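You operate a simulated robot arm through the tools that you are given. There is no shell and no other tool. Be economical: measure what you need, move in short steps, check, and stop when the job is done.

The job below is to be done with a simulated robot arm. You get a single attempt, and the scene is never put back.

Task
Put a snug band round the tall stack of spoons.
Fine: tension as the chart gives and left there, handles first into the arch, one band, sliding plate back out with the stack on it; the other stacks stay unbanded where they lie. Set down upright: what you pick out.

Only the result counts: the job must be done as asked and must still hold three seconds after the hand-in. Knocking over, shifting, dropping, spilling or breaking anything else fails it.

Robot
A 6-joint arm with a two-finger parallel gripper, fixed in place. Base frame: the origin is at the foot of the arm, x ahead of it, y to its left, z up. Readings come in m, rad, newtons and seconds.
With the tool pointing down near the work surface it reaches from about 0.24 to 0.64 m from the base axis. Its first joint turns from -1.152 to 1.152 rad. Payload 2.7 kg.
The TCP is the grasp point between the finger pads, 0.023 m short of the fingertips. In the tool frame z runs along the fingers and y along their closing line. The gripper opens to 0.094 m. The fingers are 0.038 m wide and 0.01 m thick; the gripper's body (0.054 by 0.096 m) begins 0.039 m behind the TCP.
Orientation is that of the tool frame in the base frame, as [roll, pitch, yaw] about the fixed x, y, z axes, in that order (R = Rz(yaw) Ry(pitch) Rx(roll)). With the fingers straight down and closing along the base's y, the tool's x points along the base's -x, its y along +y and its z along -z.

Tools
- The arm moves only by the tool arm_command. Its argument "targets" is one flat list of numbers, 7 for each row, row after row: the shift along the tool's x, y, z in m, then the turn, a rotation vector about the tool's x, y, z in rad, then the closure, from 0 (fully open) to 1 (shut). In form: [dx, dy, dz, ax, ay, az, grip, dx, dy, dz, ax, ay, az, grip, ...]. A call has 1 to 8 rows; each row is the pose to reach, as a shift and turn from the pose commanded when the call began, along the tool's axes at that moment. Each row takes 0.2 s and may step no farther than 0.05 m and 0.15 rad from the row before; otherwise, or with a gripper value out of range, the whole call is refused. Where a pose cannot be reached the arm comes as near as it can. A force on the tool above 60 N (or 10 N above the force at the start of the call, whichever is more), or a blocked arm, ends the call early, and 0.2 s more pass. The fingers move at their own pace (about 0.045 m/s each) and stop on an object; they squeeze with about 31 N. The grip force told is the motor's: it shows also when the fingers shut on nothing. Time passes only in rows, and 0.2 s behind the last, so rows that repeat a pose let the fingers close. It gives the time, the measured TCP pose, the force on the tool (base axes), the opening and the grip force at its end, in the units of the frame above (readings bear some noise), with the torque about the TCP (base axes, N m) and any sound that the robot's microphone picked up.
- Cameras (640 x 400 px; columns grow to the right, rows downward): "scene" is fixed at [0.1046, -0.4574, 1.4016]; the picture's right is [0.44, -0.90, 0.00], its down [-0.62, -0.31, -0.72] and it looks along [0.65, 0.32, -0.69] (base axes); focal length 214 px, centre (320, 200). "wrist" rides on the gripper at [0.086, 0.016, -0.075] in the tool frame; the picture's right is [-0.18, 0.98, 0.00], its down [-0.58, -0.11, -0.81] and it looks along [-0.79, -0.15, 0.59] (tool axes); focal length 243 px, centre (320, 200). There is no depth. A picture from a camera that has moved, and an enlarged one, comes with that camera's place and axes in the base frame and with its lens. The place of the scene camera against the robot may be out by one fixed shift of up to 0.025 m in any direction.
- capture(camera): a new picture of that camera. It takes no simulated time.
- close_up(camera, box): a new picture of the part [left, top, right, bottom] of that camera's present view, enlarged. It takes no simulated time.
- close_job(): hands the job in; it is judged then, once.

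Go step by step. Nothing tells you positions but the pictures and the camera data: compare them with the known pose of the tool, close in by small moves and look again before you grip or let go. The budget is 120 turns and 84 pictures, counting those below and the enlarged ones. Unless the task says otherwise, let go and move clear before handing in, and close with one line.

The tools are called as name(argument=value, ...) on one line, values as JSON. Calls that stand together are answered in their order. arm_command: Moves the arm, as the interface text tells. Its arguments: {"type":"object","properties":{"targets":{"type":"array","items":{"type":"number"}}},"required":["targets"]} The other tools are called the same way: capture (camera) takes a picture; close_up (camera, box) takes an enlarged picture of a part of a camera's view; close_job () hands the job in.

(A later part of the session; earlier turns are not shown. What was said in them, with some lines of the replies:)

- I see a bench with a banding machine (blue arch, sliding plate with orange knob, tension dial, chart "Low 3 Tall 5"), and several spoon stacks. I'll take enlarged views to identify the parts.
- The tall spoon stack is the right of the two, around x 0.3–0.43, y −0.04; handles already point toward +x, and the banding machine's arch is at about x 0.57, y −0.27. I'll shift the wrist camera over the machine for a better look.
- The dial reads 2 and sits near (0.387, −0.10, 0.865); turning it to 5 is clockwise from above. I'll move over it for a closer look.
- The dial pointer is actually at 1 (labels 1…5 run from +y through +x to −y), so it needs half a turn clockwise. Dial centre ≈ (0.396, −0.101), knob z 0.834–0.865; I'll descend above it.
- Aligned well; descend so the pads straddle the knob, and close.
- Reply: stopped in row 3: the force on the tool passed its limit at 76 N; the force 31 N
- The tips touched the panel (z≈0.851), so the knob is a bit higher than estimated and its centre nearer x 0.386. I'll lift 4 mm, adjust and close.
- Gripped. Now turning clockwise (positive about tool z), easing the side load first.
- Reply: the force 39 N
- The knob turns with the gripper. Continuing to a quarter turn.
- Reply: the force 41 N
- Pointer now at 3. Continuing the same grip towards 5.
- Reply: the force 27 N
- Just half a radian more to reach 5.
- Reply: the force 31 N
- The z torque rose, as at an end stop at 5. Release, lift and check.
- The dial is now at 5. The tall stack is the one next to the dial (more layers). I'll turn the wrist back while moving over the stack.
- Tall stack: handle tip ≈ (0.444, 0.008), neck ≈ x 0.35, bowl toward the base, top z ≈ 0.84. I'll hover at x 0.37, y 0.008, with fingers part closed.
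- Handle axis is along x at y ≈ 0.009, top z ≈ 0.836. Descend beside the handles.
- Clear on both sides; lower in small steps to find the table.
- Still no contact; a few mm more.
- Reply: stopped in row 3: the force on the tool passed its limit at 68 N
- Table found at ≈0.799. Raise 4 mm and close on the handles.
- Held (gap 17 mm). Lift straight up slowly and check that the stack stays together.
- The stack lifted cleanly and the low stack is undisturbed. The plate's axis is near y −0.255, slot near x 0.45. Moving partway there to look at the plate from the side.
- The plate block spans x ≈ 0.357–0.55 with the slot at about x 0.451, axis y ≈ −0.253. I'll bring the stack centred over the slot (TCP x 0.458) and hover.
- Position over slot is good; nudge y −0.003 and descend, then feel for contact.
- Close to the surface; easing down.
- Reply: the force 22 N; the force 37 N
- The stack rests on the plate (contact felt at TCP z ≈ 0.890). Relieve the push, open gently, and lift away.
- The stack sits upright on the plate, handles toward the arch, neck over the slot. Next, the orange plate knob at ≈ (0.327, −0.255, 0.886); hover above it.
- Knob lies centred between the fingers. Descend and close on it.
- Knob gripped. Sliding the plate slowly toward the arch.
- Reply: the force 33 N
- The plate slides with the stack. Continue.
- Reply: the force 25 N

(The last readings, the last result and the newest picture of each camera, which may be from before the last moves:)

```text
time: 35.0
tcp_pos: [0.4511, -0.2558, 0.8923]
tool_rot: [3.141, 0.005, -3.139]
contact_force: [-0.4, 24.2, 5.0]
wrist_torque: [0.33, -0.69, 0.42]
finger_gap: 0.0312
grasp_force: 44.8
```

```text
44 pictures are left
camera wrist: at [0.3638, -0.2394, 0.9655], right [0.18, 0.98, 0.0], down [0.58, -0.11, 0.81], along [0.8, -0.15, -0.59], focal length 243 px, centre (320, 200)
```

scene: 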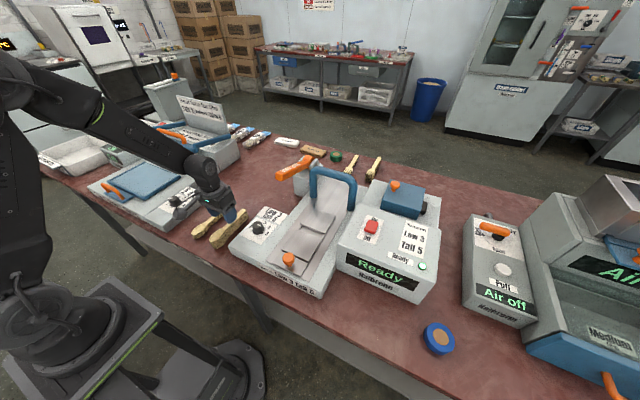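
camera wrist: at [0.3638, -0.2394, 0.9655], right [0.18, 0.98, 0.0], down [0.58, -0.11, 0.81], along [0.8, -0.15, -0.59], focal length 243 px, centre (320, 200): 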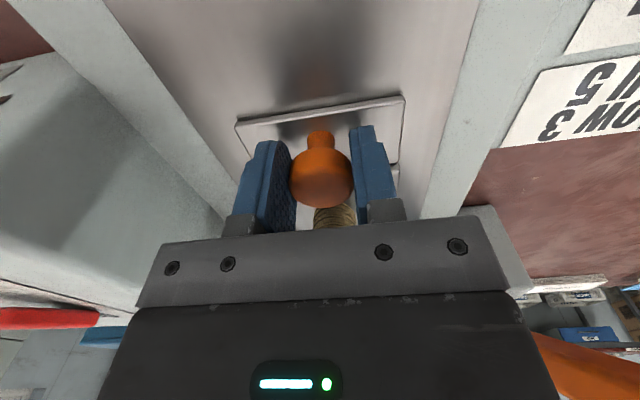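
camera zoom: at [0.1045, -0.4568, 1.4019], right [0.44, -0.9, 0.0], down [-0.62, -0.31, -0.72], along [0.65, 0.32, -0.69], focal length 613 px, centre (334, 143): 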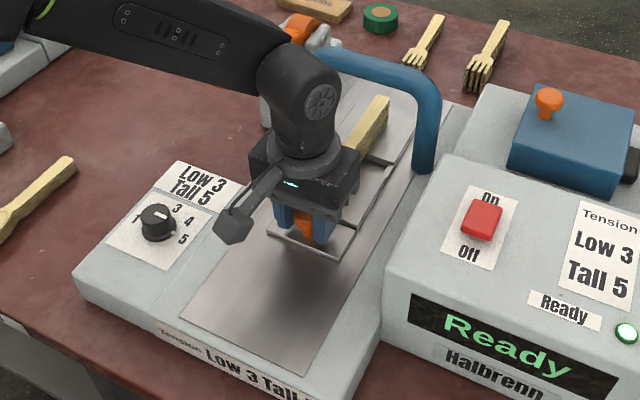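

The slot is near x 0.575, the arch near 0.60. Continue gently, watching for a stop.

arm_command(targets=[-0.007, 0.001, 0, 0, 0, 0, 1, -0.014, 0.001, 0, 0, 0, 0, 1])

arm_command(targets=[-0.005, 0, 0, 0, 0, 0, 1, -0.01, 0, 0, 0, 0, 0, 1])

close_up(camera="scene", box=[260, 150, 380, 250])

```text
time: 35.5
tcp_pos: [0.463, -0.2557, 0.8918]
tool_rot: [-3.141, 0.003, -3.139]
contact_force: [-1.3, 19.0, 6.9]
wrist_torque: [0.37, -0.5, 0.17]
finger_gap: 0.0313
grasp_force: 44.9
```

```text
time: 36.1
tcp_pos: [0.4753, -0.2548, 0.8915]
tool_rot: [-3.139, 0.003, -3.141]
contact_force: [-1.3, 22.4, 20.8]
wrist_torque: [0.47, 0.82, -0.16]
finger_gap: 0.0314
grasp_force: 45.4
```

```text
4.00 times, centred on (320, 200) of scene
camera zoom: at [0.1043, -0.4567, 1.4019], right [0.44, -0.9, 0.0], down [-0.62, -0.31, -0.72], along [0.65, 0.32, -0.69], focal length 858 px, centre (320, 200)
```

zoom: 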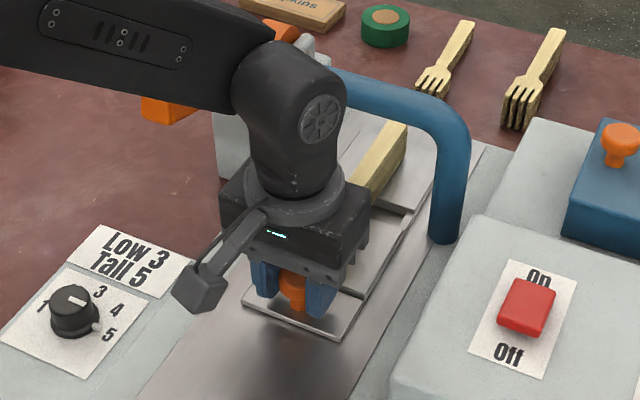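

Slot now looks to be under the arch (x ≈ 0.60). I'll test for an end stop with a small further push and check the display.

arm_command(targets=[-0.004, -0.001, 0, 0, 0, 0, 1, -0.008, -0.001, 0, 0, 0, 0, 1])

close_up(camera="scene", box=[240, 150, 450, 300])

```text
time: 36.8
tcp_pos: [0.4844, -0.2551, 0.8917]
tool_rot: [-3.14, 0.005, -3.139]
contact_force: [-1.2, 22.7, 22.7]
wrist_torque: [0.31, 0.32, 0.07]
finger_gap: 0.0314
grasp_force: 44.6
```

```text
2.67 times, centred on (345, 225) of scene
camera zoom: at [0.1042, -0.4567, 1.4019], right [0.44, -0.9, 0.0], down [-0.62, -0.31, -0.72], along [0.65, 0.32, -0.69], focal length 572 px, centre (253, 133)
```

zoom: 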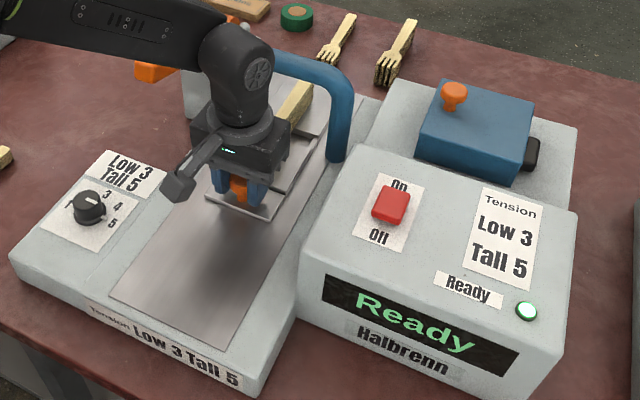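

No stop felt yet; test a little further, since the plate can be brought back.

arm_command(targets=[-0.004, -0.001, -0.001, 0, 0, 0, 1, -0.008, -0.001, -0.001, 0, 0, 0, 1, -0.012, -0.001, -0.001, 0, 0, 0, 1])

close_up(camera="scene", box=[280, 160, 380, 240])

```text
time: 37.5
tcp_pos: [0.4883, -0.2549, 0.8898]
tool_rot: [3.135, -0.02, 3.141]
contact_force: [-37.6, 19.1, 8.1]
wrist_torque: [0.14, 0.18, 0.15]
finger_gap: 0.0314
grasp_force: 44.9
```

```text
5.00 times, centred on (330, 200) of scene
camera zoom: at [0.1035, -0.4569, 1.4019], right [0.44, -0.9, 0.0], down [-0.62, -0.31, -0.72], along [0.65, 0.32, -0.69], focal length 1072 px, centre (270, 200)
```

zoom: 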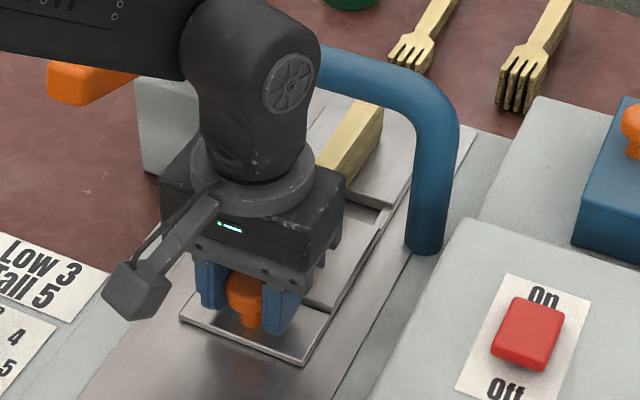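

An end stop was met at knob x ≈ 0.488, so the plate is fully in. Relieve the push, release the knob and lift away.

arm_command(targets=[0.006, 0.001, 0.001, 0, 0, 0, 1, 0.006, 0.001, 0, 0, 0, 0, 0.7, 0.006, 0.001, 0, 0, 0, 0, 0.4, 0.006, 0.001, 0, 0, 0, 0, 0.3])

arm_command(targets=[0, 0, -0.03, 0, 0, 0, 0.3, 0, 0, -0.07, 0, 0, 0, 0.3, 0.03, 0, -0.11, 0, 0, 0, 0.3, 0.06, 0.02, -0.14, 0, 0, 0, 0.6, 0.09, 0.05, -0.16, 0, 0, 0, 1, 0.09, 0.08, -0.18, 0, 0, 0, 1, 0.08, 0.12, -0.18, 0, 0, 0, 1, 0.07, 0.14, -0.18, 0, 0, 0, 1])

capture(camera="wrist")

close_up(camera="scene", box=[240, 140, 400, 260])

```text
time: 38.5
tcp_pos: [0.4877, -0.2549, 0.8932]
tool_rot: [-3.14, 0.005, -3.14]
contact_force: [1.1, -0.3, -0.6]
wrist_torque: [-0.03, -0.04, -0.02]
finger_gap: 0.0656
grasp_force: 0.1
```

```text
time: 40.4
tcp_pos: [0.4195, -0.1144, 1.0722]
tool_rot: [3.141, 0.003, -3.139]
contact_force: [0.6, -0.2, 0.1]
wrist_torque: [-0.04, 0.04, 0.0]
finger_gap: 0.0001
grasp_force: 31.4
```

```text
40 pictures are left
camera wrist: at [0.3314, -0.0978, 1.1465], right [0.18, 0.98, 0.0], down [0.58, -0.11, 0.81], along [0.79, -0.15, -0.59], focal length 243 px, centre (320, 200)
```

wrist: 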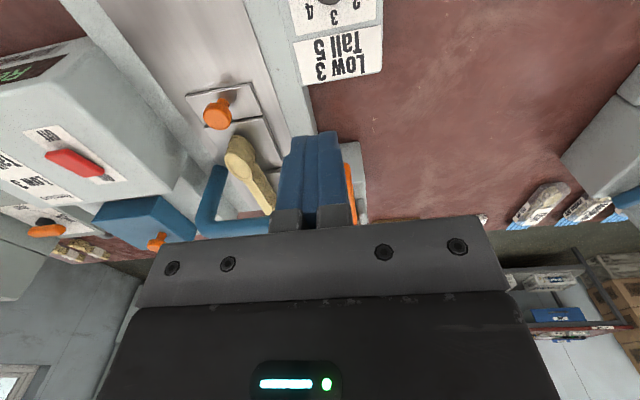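

```text
3.33 times, centred on (320, 200) of scene
camera zoom: at [0.1046, -0.4574, 1.4017], right [0.44, -0.9, 0.0], down [-0.62, -0.31, -0.72], along [0.65, 0.32, -0.69], focal length 715 px, centre (320, 200)
```

zoom: 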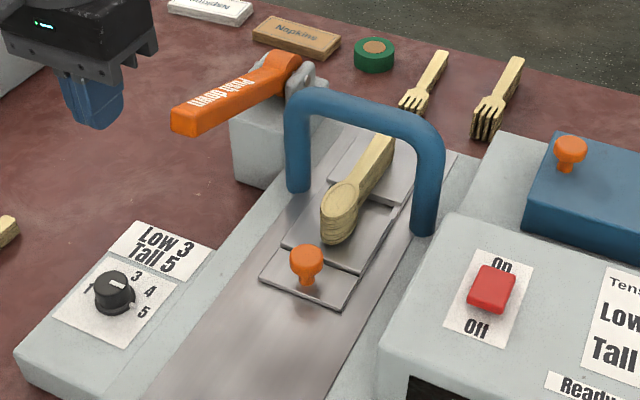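

The plate is fully in, stack under the arch. The orange lever is hidden behind my fingers; I'll sidestep to view and triangulate it.

arm_command(targets=[0.02, -0.04, 0, 0, 0, 0, 1, 0.03, -0.08, 0, 0, 0, 0, 1])

capture(camera="wrist")

arm_command(targets=[0, 0.045, 0, 0, 0, 0, 1, 0, 0.09, 0, 0, 0, 0, 1, 0, 0.135, 0, 0, 0, 0, 1, 0, 0.16, 0, 0, 0, 0, 1])

capture(camera="wrist")

```text
time: 41.0
tcp_pos: [0.3886, -0.1934, 1.0741]
tool_rot: [3.141, 0.003, -3.138]
contact_force: [-0.3, 0.0, 0.1]
wrist_torque: [0.02, 0.02, -0.05]
finger_gap: 0.0
grasp_force: 30.7
```

```text
38 pictures are left
camera wrist: at [0.3007, -0.1783, 1.1469], right [0.18, 0.98, 0.0], down [0.58, -0.11, 0.81], along [0.79, -0.15, -0.59], focal length 243 px, centre (320, 200)
```

wrist: 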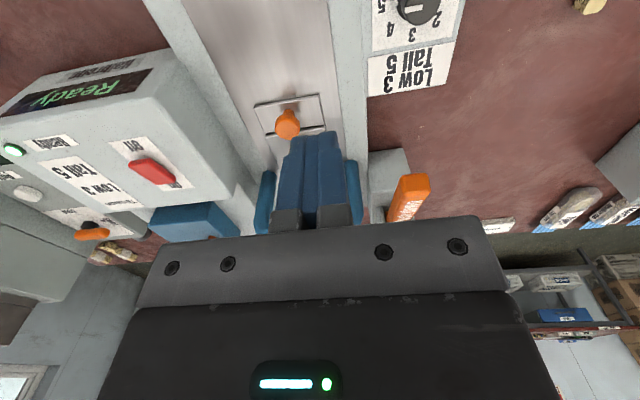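

```text
time: 42.0
tcp_pos: [0.3875, -0.0352, 1.072]
tool_rot: [-3.141, 0.001, -3.141]
contact_force: [-0.6, -0.4, 0.1]
wrist_torque: [-0.01, -0.01, -0.01]
finger_gap: 0.0002
grasp_force: 30.8
```

```text
37 pictures are left
camera wrist: at [0.3012, -0.0194, 1.1465], right [0.18, 0.98, 0.0], down [0.58, -0.11, 0.81], along [0.79, -0.15, -0.59], focal length 243 px, centre (320, 200)
```

wrist: 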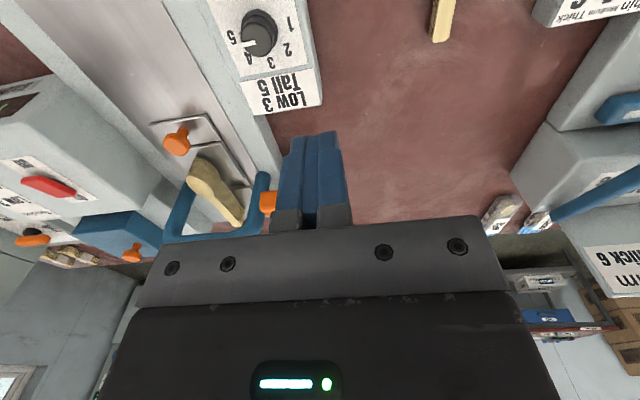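

Lever's free end ≈ (0.508, −0.114, 0.972). Move the closed fingers above it, at x 0.522.

arm_command(targets=[-0.034, -0.02, 0, 0, 0, 0, 1, -0.068, -0.04, 0, 0, 0, 0, 1, -0.1, -0.06, 0.01, 0, 0, 0, 1, -0.134, -0.079, 0.03, 0, 0, 0, 1, -0.134, -0.079, 0.05, 0, 0, 0, 1])

close_up(camera="scene", box=[240, 120, 380, 230])

capture(camera="wrist")

```text
time: 43.1
tcp_pos: [0.5224, -0.1168, 1.0199]
tool_rot: [-3.141, 0.002, -3.137]
contact_force: [-0.5, 0.4, 1.7]
wrist_torque: [0.02, 0.02, 0.02]
finger_gap: 0.0
grasp_force: 30.8
```

```text
3.64 times, centred on (310, 175) of scene
camera zoom: at [0.1046, -0.4574, 1.4017], right [0.44, -0.9, 0.0], down [-0.62, -0.31, -0.72], along [0.65, 0.32, -0.69], focal length 780 px, centre (356, 291)
```

zoom: 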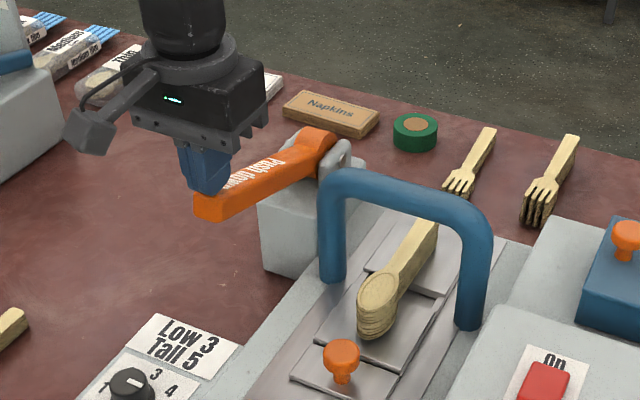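

```text
35 pictures are left
camera wrist: at [0.4348, -0.0991, 1.0937], right [0.18, 0.98, 0.0], down [0.58, -0.11, 0.81], along [0.79, -0.15, -0.59], focal length 243 px, centre (320, 200)
```

wrist: 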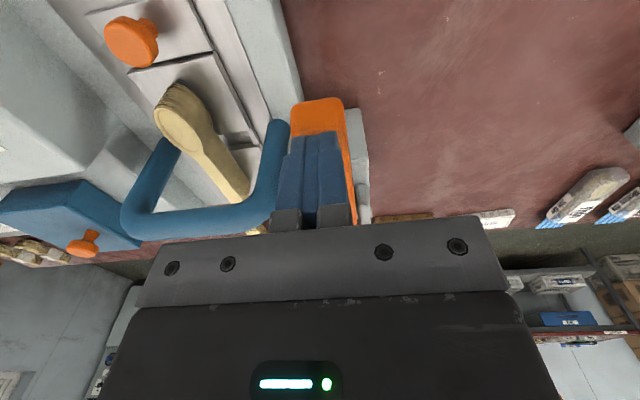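

Fingers are above the lever's free end. Press down in small steps.

arm_command(targets=[0, 0, 0.012, 0, 0, 0, 1, 0, 0, 0.024, 0, 0, 0, 1, 0, 0, 0.034, 0, 0, 0, 1, 0, 0, 0.044, 0, 0, 0, 1, 0, 0, 0.054, 0, 0, 0, 1])

close_up(camera="scene", box=[240, 120, 380, 230])

```text
time: 44.4
tcp_pos: [0.5224, -0.1157, 0.9742]
tool_rot: [-3.138, 0.013, -3.137]
contact_force: [-18.7, 7.3, 52.2]
wrist_torque: [0.15, 1.44, -0.16]
finger_gap: 0.0
grasp_force: 31.0
```

```text
3.64 times, centred on (310, 175) of scene
camera zoom: at [0.1033, -0.4571, 1.4019], right [0.44, -0.9, 0.0], down [-0.62, -0.31, -0.72], along [0.65, 0.32, -0.69], focal length 780 px, centre (356, 291)
```

zoom: 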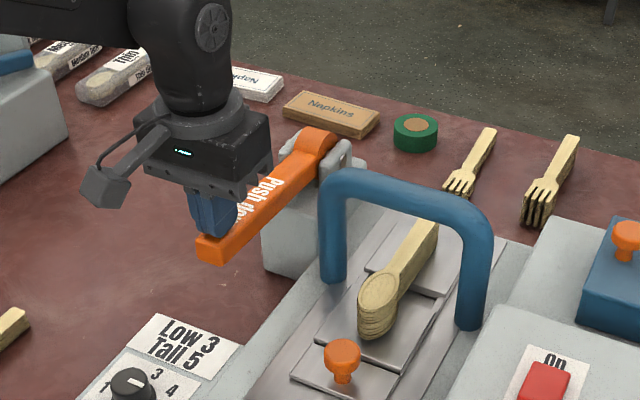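

The lever is moving with ~52 N. Continue in small increments.

arm_command(targets=[0.002, 0, 0.006, 0, 0, 0, 1, 0.003, 0, 0.012, 0, 0, 0, 1, 0.004, 0, 0.018, 0, 0, 0, 1])

```text
time: 44.7
tcp_pos: [0.5222, -0.1156, 0.9755]
tool_rot: [-3.136, 0.02, -3.138]
contact_force: [-1.7, 1.4, 9.7]
wrist_torque: [0.04, 0.23, -0.03]
finger_gap: 0.0
grasp_force: 31.3
stopped in row 1: the force on the tool passed its limit at 69 N (the readings are from after the stop); the commanded pose is now the measured one
```

The force limit tripped; the lever resists with speed perhaps. Try slower steps.

arm_command(targets=[0, 0, 0.003, 0, 0, 0, 1, 0, 0, 0.005, 0, 0, 0, 1, 0, 0, 0.006, 0, 0, 0, 1, 0, 0, 0.007, 0, 0, 0, 1, 0, 0, 0.008, 0, 0, 0, 1, 0, 0, 0.008, 0, 0, 0, 1])

close_up(camera="scene", box=[240, 120, 380, 230])

```text
time: 45.8
tcp_pos: [0.5246, -0.1156, 0.9756]
tool_rot: [-3.134, 0.028, -3.138]
contact_force: [-1.7, 0.7, 8.7]
wrist_torque: [0.07, 0.18, 0.01]
finger_gap: 0.0
grasp_force: 31.2
stopped in row 5: the force on the tool passed its limit at 61 N (the readings are from after the stop); the commanded pose is now the measured one
```

```text
3.64 times, centred on (310, 175) of scene
camera zoom: at [0.1044, -0.4574, 1.4017], right [0.44, -0.9, 0.0], down [-0.62, -0.31, -0.72], along [0.65, 0.32, -0.69], focal length 780 px, centre (356, 291)
```

zoom: 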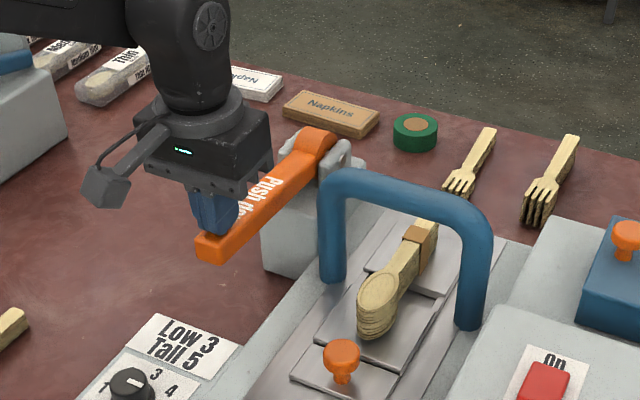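

A brown band now shows round the handles under the arch: the lever had bottomed and the machine fired. Lift off and inspect.

arm_command(targets=[0, 0, -0.02, 0, 0, 0, 1, 0, 0, -0.06, 0, 0, 0, 1, 0.03, 0, -0.09, 0, 0, 0, 1, 0.07, 0, -0.1, 0, 0, 0, 1, 0.11, 0, -0.1, 0, 0, 0, 1])

close_up(camera="scene", box=[240, 120, 440, 300])

close_up(camera="scene", box=[310, 160, 370, 220])

```text
time: 47.0
tcp_pos: [0.4107, -0.1141, 1.0713]
tool_rot: [-3.134, 0.024, -3.138]
contact_force: [-0.6, 0.0, -0.1]
wrist_torque: [0.0, 0.0, 0.0]
finger_gap: 0.0
grasp_force: 31.3
```

```text
2.22 times, centred on (340, 210) of scene
camera zoom: at [0.1046, -0.4574, 1.4017], right [0.44, -0.9, 0.0], down [-0.62, -0.31, -0.72], along [0.65, 0.32, -0.69], focal length 477 px, centre (276, 178)
```

zoom: 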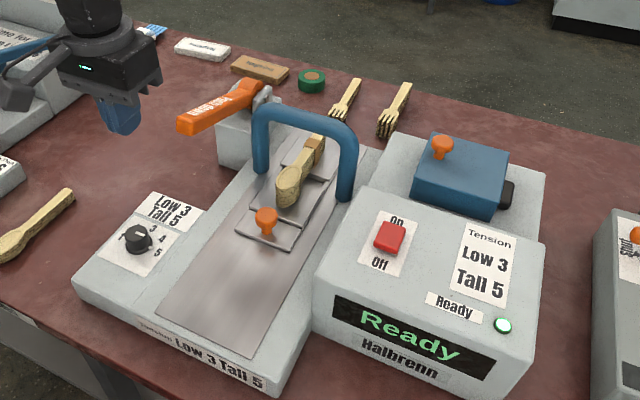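

```text
6.67 times, centred on (340, 190) of scene
camera zoom: at [0.1046, -0.4574, 1.4017], right [0.44, -0.9, 0.0], down [-0.62, -0.31, -0.72], along [0.65, 0.32, -0.69], focal length 1430 px, centre (187, 267)
```

zoom: 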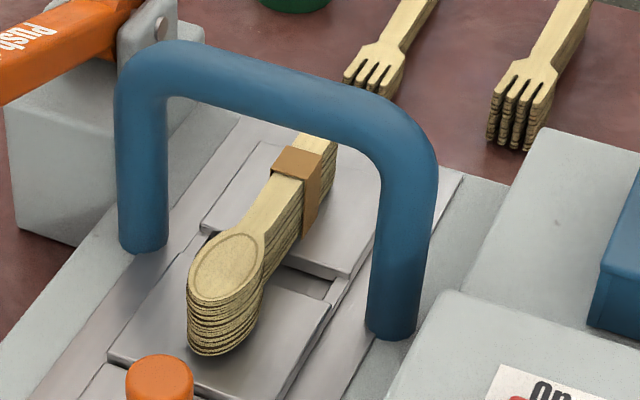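

One band sits round the handles, the dial still at 5, and the lever is back up. Now return to the plate knob (≈ 0.488, −0.255) with the fingers open, correcting the slight tilt.

arm_command(targets=[-0.02, -0.045, 0, -0.003, 0.01, 0, 0.3, -0.04, -0.09, 0, -0.007, 0.024, 0, 0.3, -0.06, -0.125, 0.02, -0.007, 0.024, 0, 0.3, -0.0744, -0.141, 0.05, -0.007, 0.024, 0, 0.3, -0.0744, -0.141, 0.09, -0.007, 0.024, 0, 0.3, -0.0744, -0.141, 0.115, -0.007, 0.024, 0, 0.3])

capture(camera="wrist")

```text
time: 48.4
tcp_pos: [0.4884, -0.2574, 0.9586]
tool_rot: [3.141, 0.001, -3.139]
contact_force: [0.1, -0.9, 0.3]
wrist_torque: [-0.02, 0.01, -0.02]
finger_gap: 0.0657
grasp_force: 0.0
```

```text
30 pictures are left
camera wrist: at [0.4011, -0.2415, 1.0328], right [0.18, 0.98, 0.0], down [0.58, -0.11, 0.81], along [0.79, -0.15, -0.59], focal length 243 px, centre (320, 200)
```

wrist: 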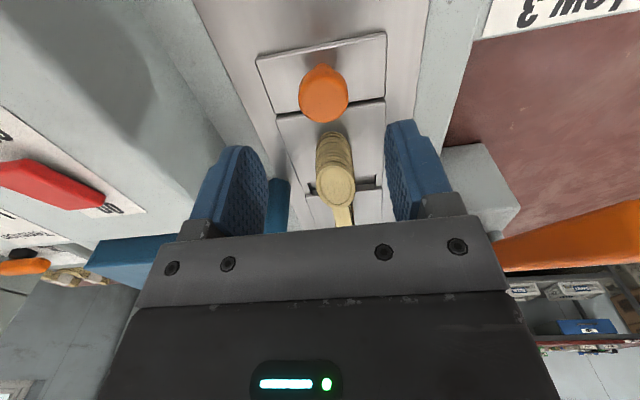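

Aligned above the knob, as before. Descend, grip it.

arm_command(targets=[0, 0.001, 0.035, 0, 0, 0, 0.3, 0, 0.001, 0.066, 0, 0, 0, 0.3, 0, 0.001, 0.066, 0, 0, 0, 0.6, 0, 0.001, 0.066, 0, 0, 0, 1, 0, 0.001, 0.066, 0, 0, 0, 1, 0, 0.001, 0.066, 0, 0, 0, 1])

capture(camera="wrist")

```text
time: 49.8
tcp_pos: [0.4914, -0.2551, 0.8908]
tool_rot: [3.139, 0.0, -3.138]
contact_force: [0.2, 6.2, -1.6]
wrist_torque: [0.08, -0.19, 0.03]
finger_gap: 0.0317
grasp_force: 44.8
```

```text
29 pictures are left
camera wrist: at [0.4035, -0.2395, 0.9661], right [0.18, 0.98, 0.0], down [0.58, -0.11, 0.81], along [0.79, -0.14, -0.59], focal length 243 px, centre (320, 200)
```

wrist: 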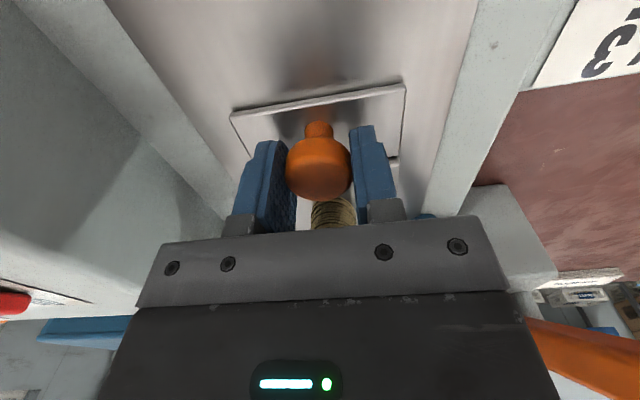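

Gripped. Pull the plate back slowly.

arm_command(targets=[0.005, 0, -0.001, 0, 0, 0, 1, 0.014, 0, -0.001, 0, 0, 0, 1, 0.026, 0, -0.001, 0, 0, 0, 1, 0.038, 0, -0.001, 0, 0, 0, 1, 0.05, 0, -0.001, 0, 0, 0, 1, 0.062, 0, -0.001, 0, 0, 0, 1, 0.072, 0, -0.001, 0, 0, 0, 1, 0.078, 0, -0.001, 0, 0, 0, 1])

close_up(camera="scene", box=[240, 150, 390, 290])

```text
time: 51.5
tcp_pos: [0.4109, -0.2553, 0.8916]
tool_rot: [3.139, -0.004, -3.14]
contact_force: [0.9, 11.1, -23.1]
wrist_torque: [0.07, 0.54, -0.01]
finger_gap: 0.0315
grasp_force: 45.2
```

```text
2.86 times, centred on (315, 220) of scene
camera zoom: at [0.105, -0.4574, 1.4017], right [0.44, -0.9, 0.0], down [-0.62, -0.31, -0.72], along [0.65, 0.32, -0.69], focal length 613 px, centre (334, 143)
```

zoom: 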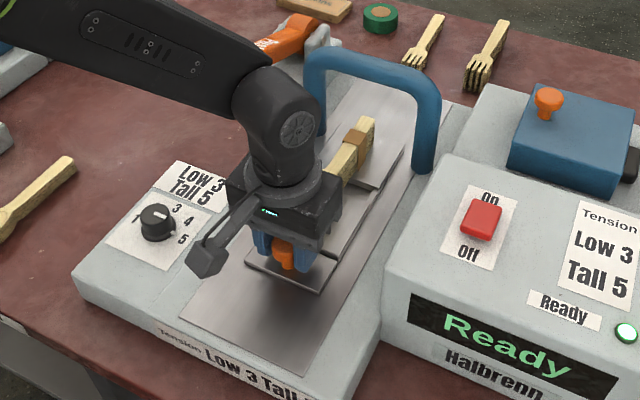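

The plate and banded stack come out together. Continue to the out end.

arm_command(targets=[0.005, 0, 0.001, 0, 0, 0, 1, 0.016, 0, 0.001, 0, 0, 0, 1, 0.028, 0, 0.001, 0, 0, 0, 1, 0.04, 0, 0.001, 0, 0, 0, 1, 0.052, 0, 0.001, 0, 0, 0, 1, 0.064, 0, 0.001, 0, 0, 0, 1, 0.076, 0, 0.001, 0, 0, 0, 1, 0.083, 0, 0.001, 0, 0, 0, 1])

arm_command(targets=[0.003, 0, 0, 0, 0, 0, 1, 0.006, 0, 0, 0, 0, 0, 1, 0.009, 0, 0, 0, 0, 0, 1])

close_up(camera="scene", box=[240, 150, 390, 290])

```text
time: 53.4
tcp_pos: [0.3301, -0.2553, 0.8915]
tool_rot: [-3.14, 0.003, -3.136]
contact_force: [22.0, 29.1, -23.5]
wrist_torque: [0.17, 0.57, -0.2]
finger_gap: 0.0314
grasp_force: 45.1
```

```text
time: 54.1
tcp_pos: [0.3244, -0.2551, 0.8943]
tool_rot: [-3.137, 0.012, -3.132]
contact_force: [39.2, 25.1, 0.2]
wrist_torque: [0.35, -0.56, -0.12]
finger_gap: 0.0315
grasp_force: 45.0
```

```text
2.86 times, centred on (315, 220) of scene
camera zoom: at [0.1056, -0.4568, 1.4018], right [0.44, -0.9, 0.0], down [-0.62, -0.31, -0.72], along [0.65, 0.32, -0.69], focal length 613 px, centre (334, 143)
```

zoom: 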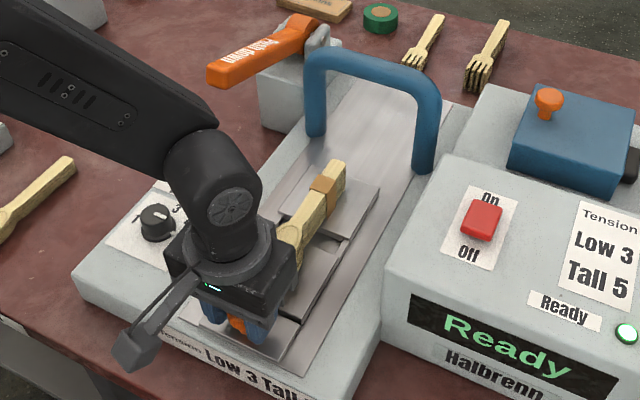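

The plate is at its out stop with the banded stack on it. Relieve, release and lift away.

arm_command(targets=[-0.006, -0.001, 0, 0, 0, 0, 1, -0.006, -0.001, 0, 0, 0, 0, 0.7, -0.006, -0.001, 0, 0, 0, 0, 0.4, -0.006, -0.001, 0, 0, 0, 0, 0.3])

arm_command(targets=[0, 0, -0.03, 0, 0, 0, 0.3, 0, 0, -0.07, 0, 0, 0, 0.3, 0, 0, -0.12, 0, 0, 0, 0.3, 0, 0.04, -0.15, 0, 0, 0, 0.3, 0, 0.085, -0.16, 0, 0, 0, 0.3, 0, 0.13, -0.16, 0, 0, 0, 0.3, 0, 0.17, -0.16, 0, 0, 0, 0.3])

close_up(camera="scene", box=[240, 150, 390, 290])

capture(camera="scene")

capture(camera="wrist")

```text
time: 55.1
tcp_pos: [0.3255, -0.2587, 0.8919]
tool_rot: [-3.14, 0.0, -3.138]
contact_force: [-0.5, -0.5, -0.1]
wrist_torque: [0.01, -0.02, 0.02]
finger_gap: 0.0658
grasp_force: 0.1
```

```text
time: 56.8
tcp_pos: [0.3239, -0.0906, 1.0542]
tool_rot: [-3.141, 0.002, -3.139]
contact_force: [0.5, 0.3, -0.4]
wrist_torque: [0.01, -0.03, 0.02]
finger_gap: 0.0657
grasp_force: 0.1
```

```text
2.86 times, centred on (315, 220) of scene
camera zoom: at [0.1046, -0.4575, 1.4017], right [0.44, -0.9, 0.0], down [-0.62, -0.31, -0.72], along [0.65, 0.32, -0.69], focal length 613 px, centre (334, 143)
```

zoom: 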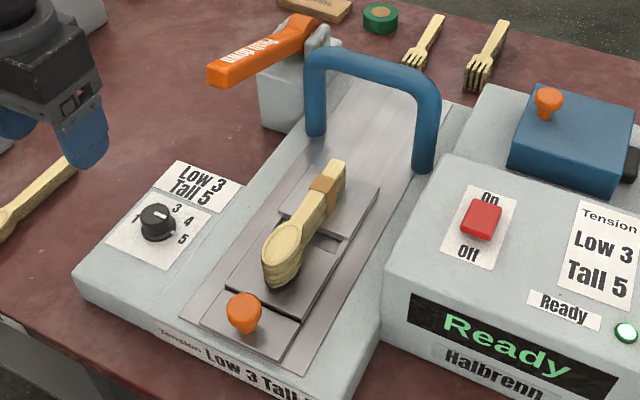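

```text
25 pictures are left
```

scene: 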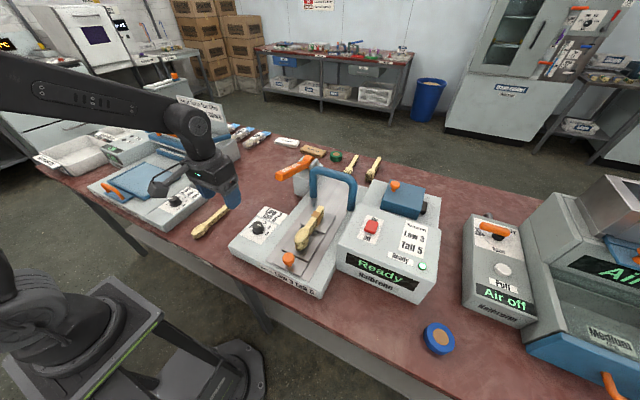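

```text
24 pictures are left
camera wrist: at [0.2372, -0.0739, 1.1281], right [0.18, 0.98, 0.0], down [0.58, -0.11, 0.81], along [0.79, -0.15, -0.59], focal length 243 px, centre (320, 200)
```

wrist: 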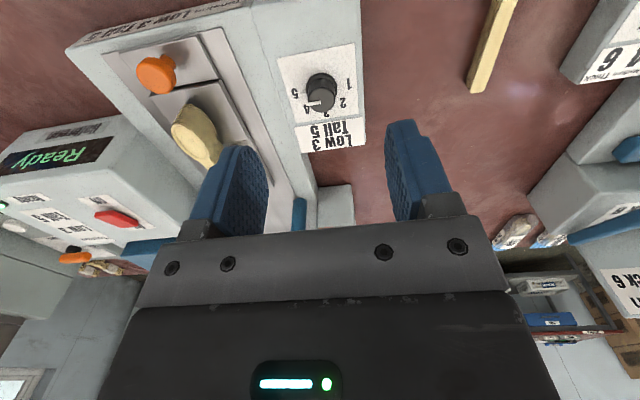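

The tall stack carries one band and lies upright on the plate, which is fully out. The dial is at 5, the other stacks are untouched and the arm is clear, so I'm handing in.

close_job()

```text
The job is handed in.
```

The tall spoon stack has one band at tension 5, went handles first into the arch, and rests upright on the plate, which is back out; the job is handed in.
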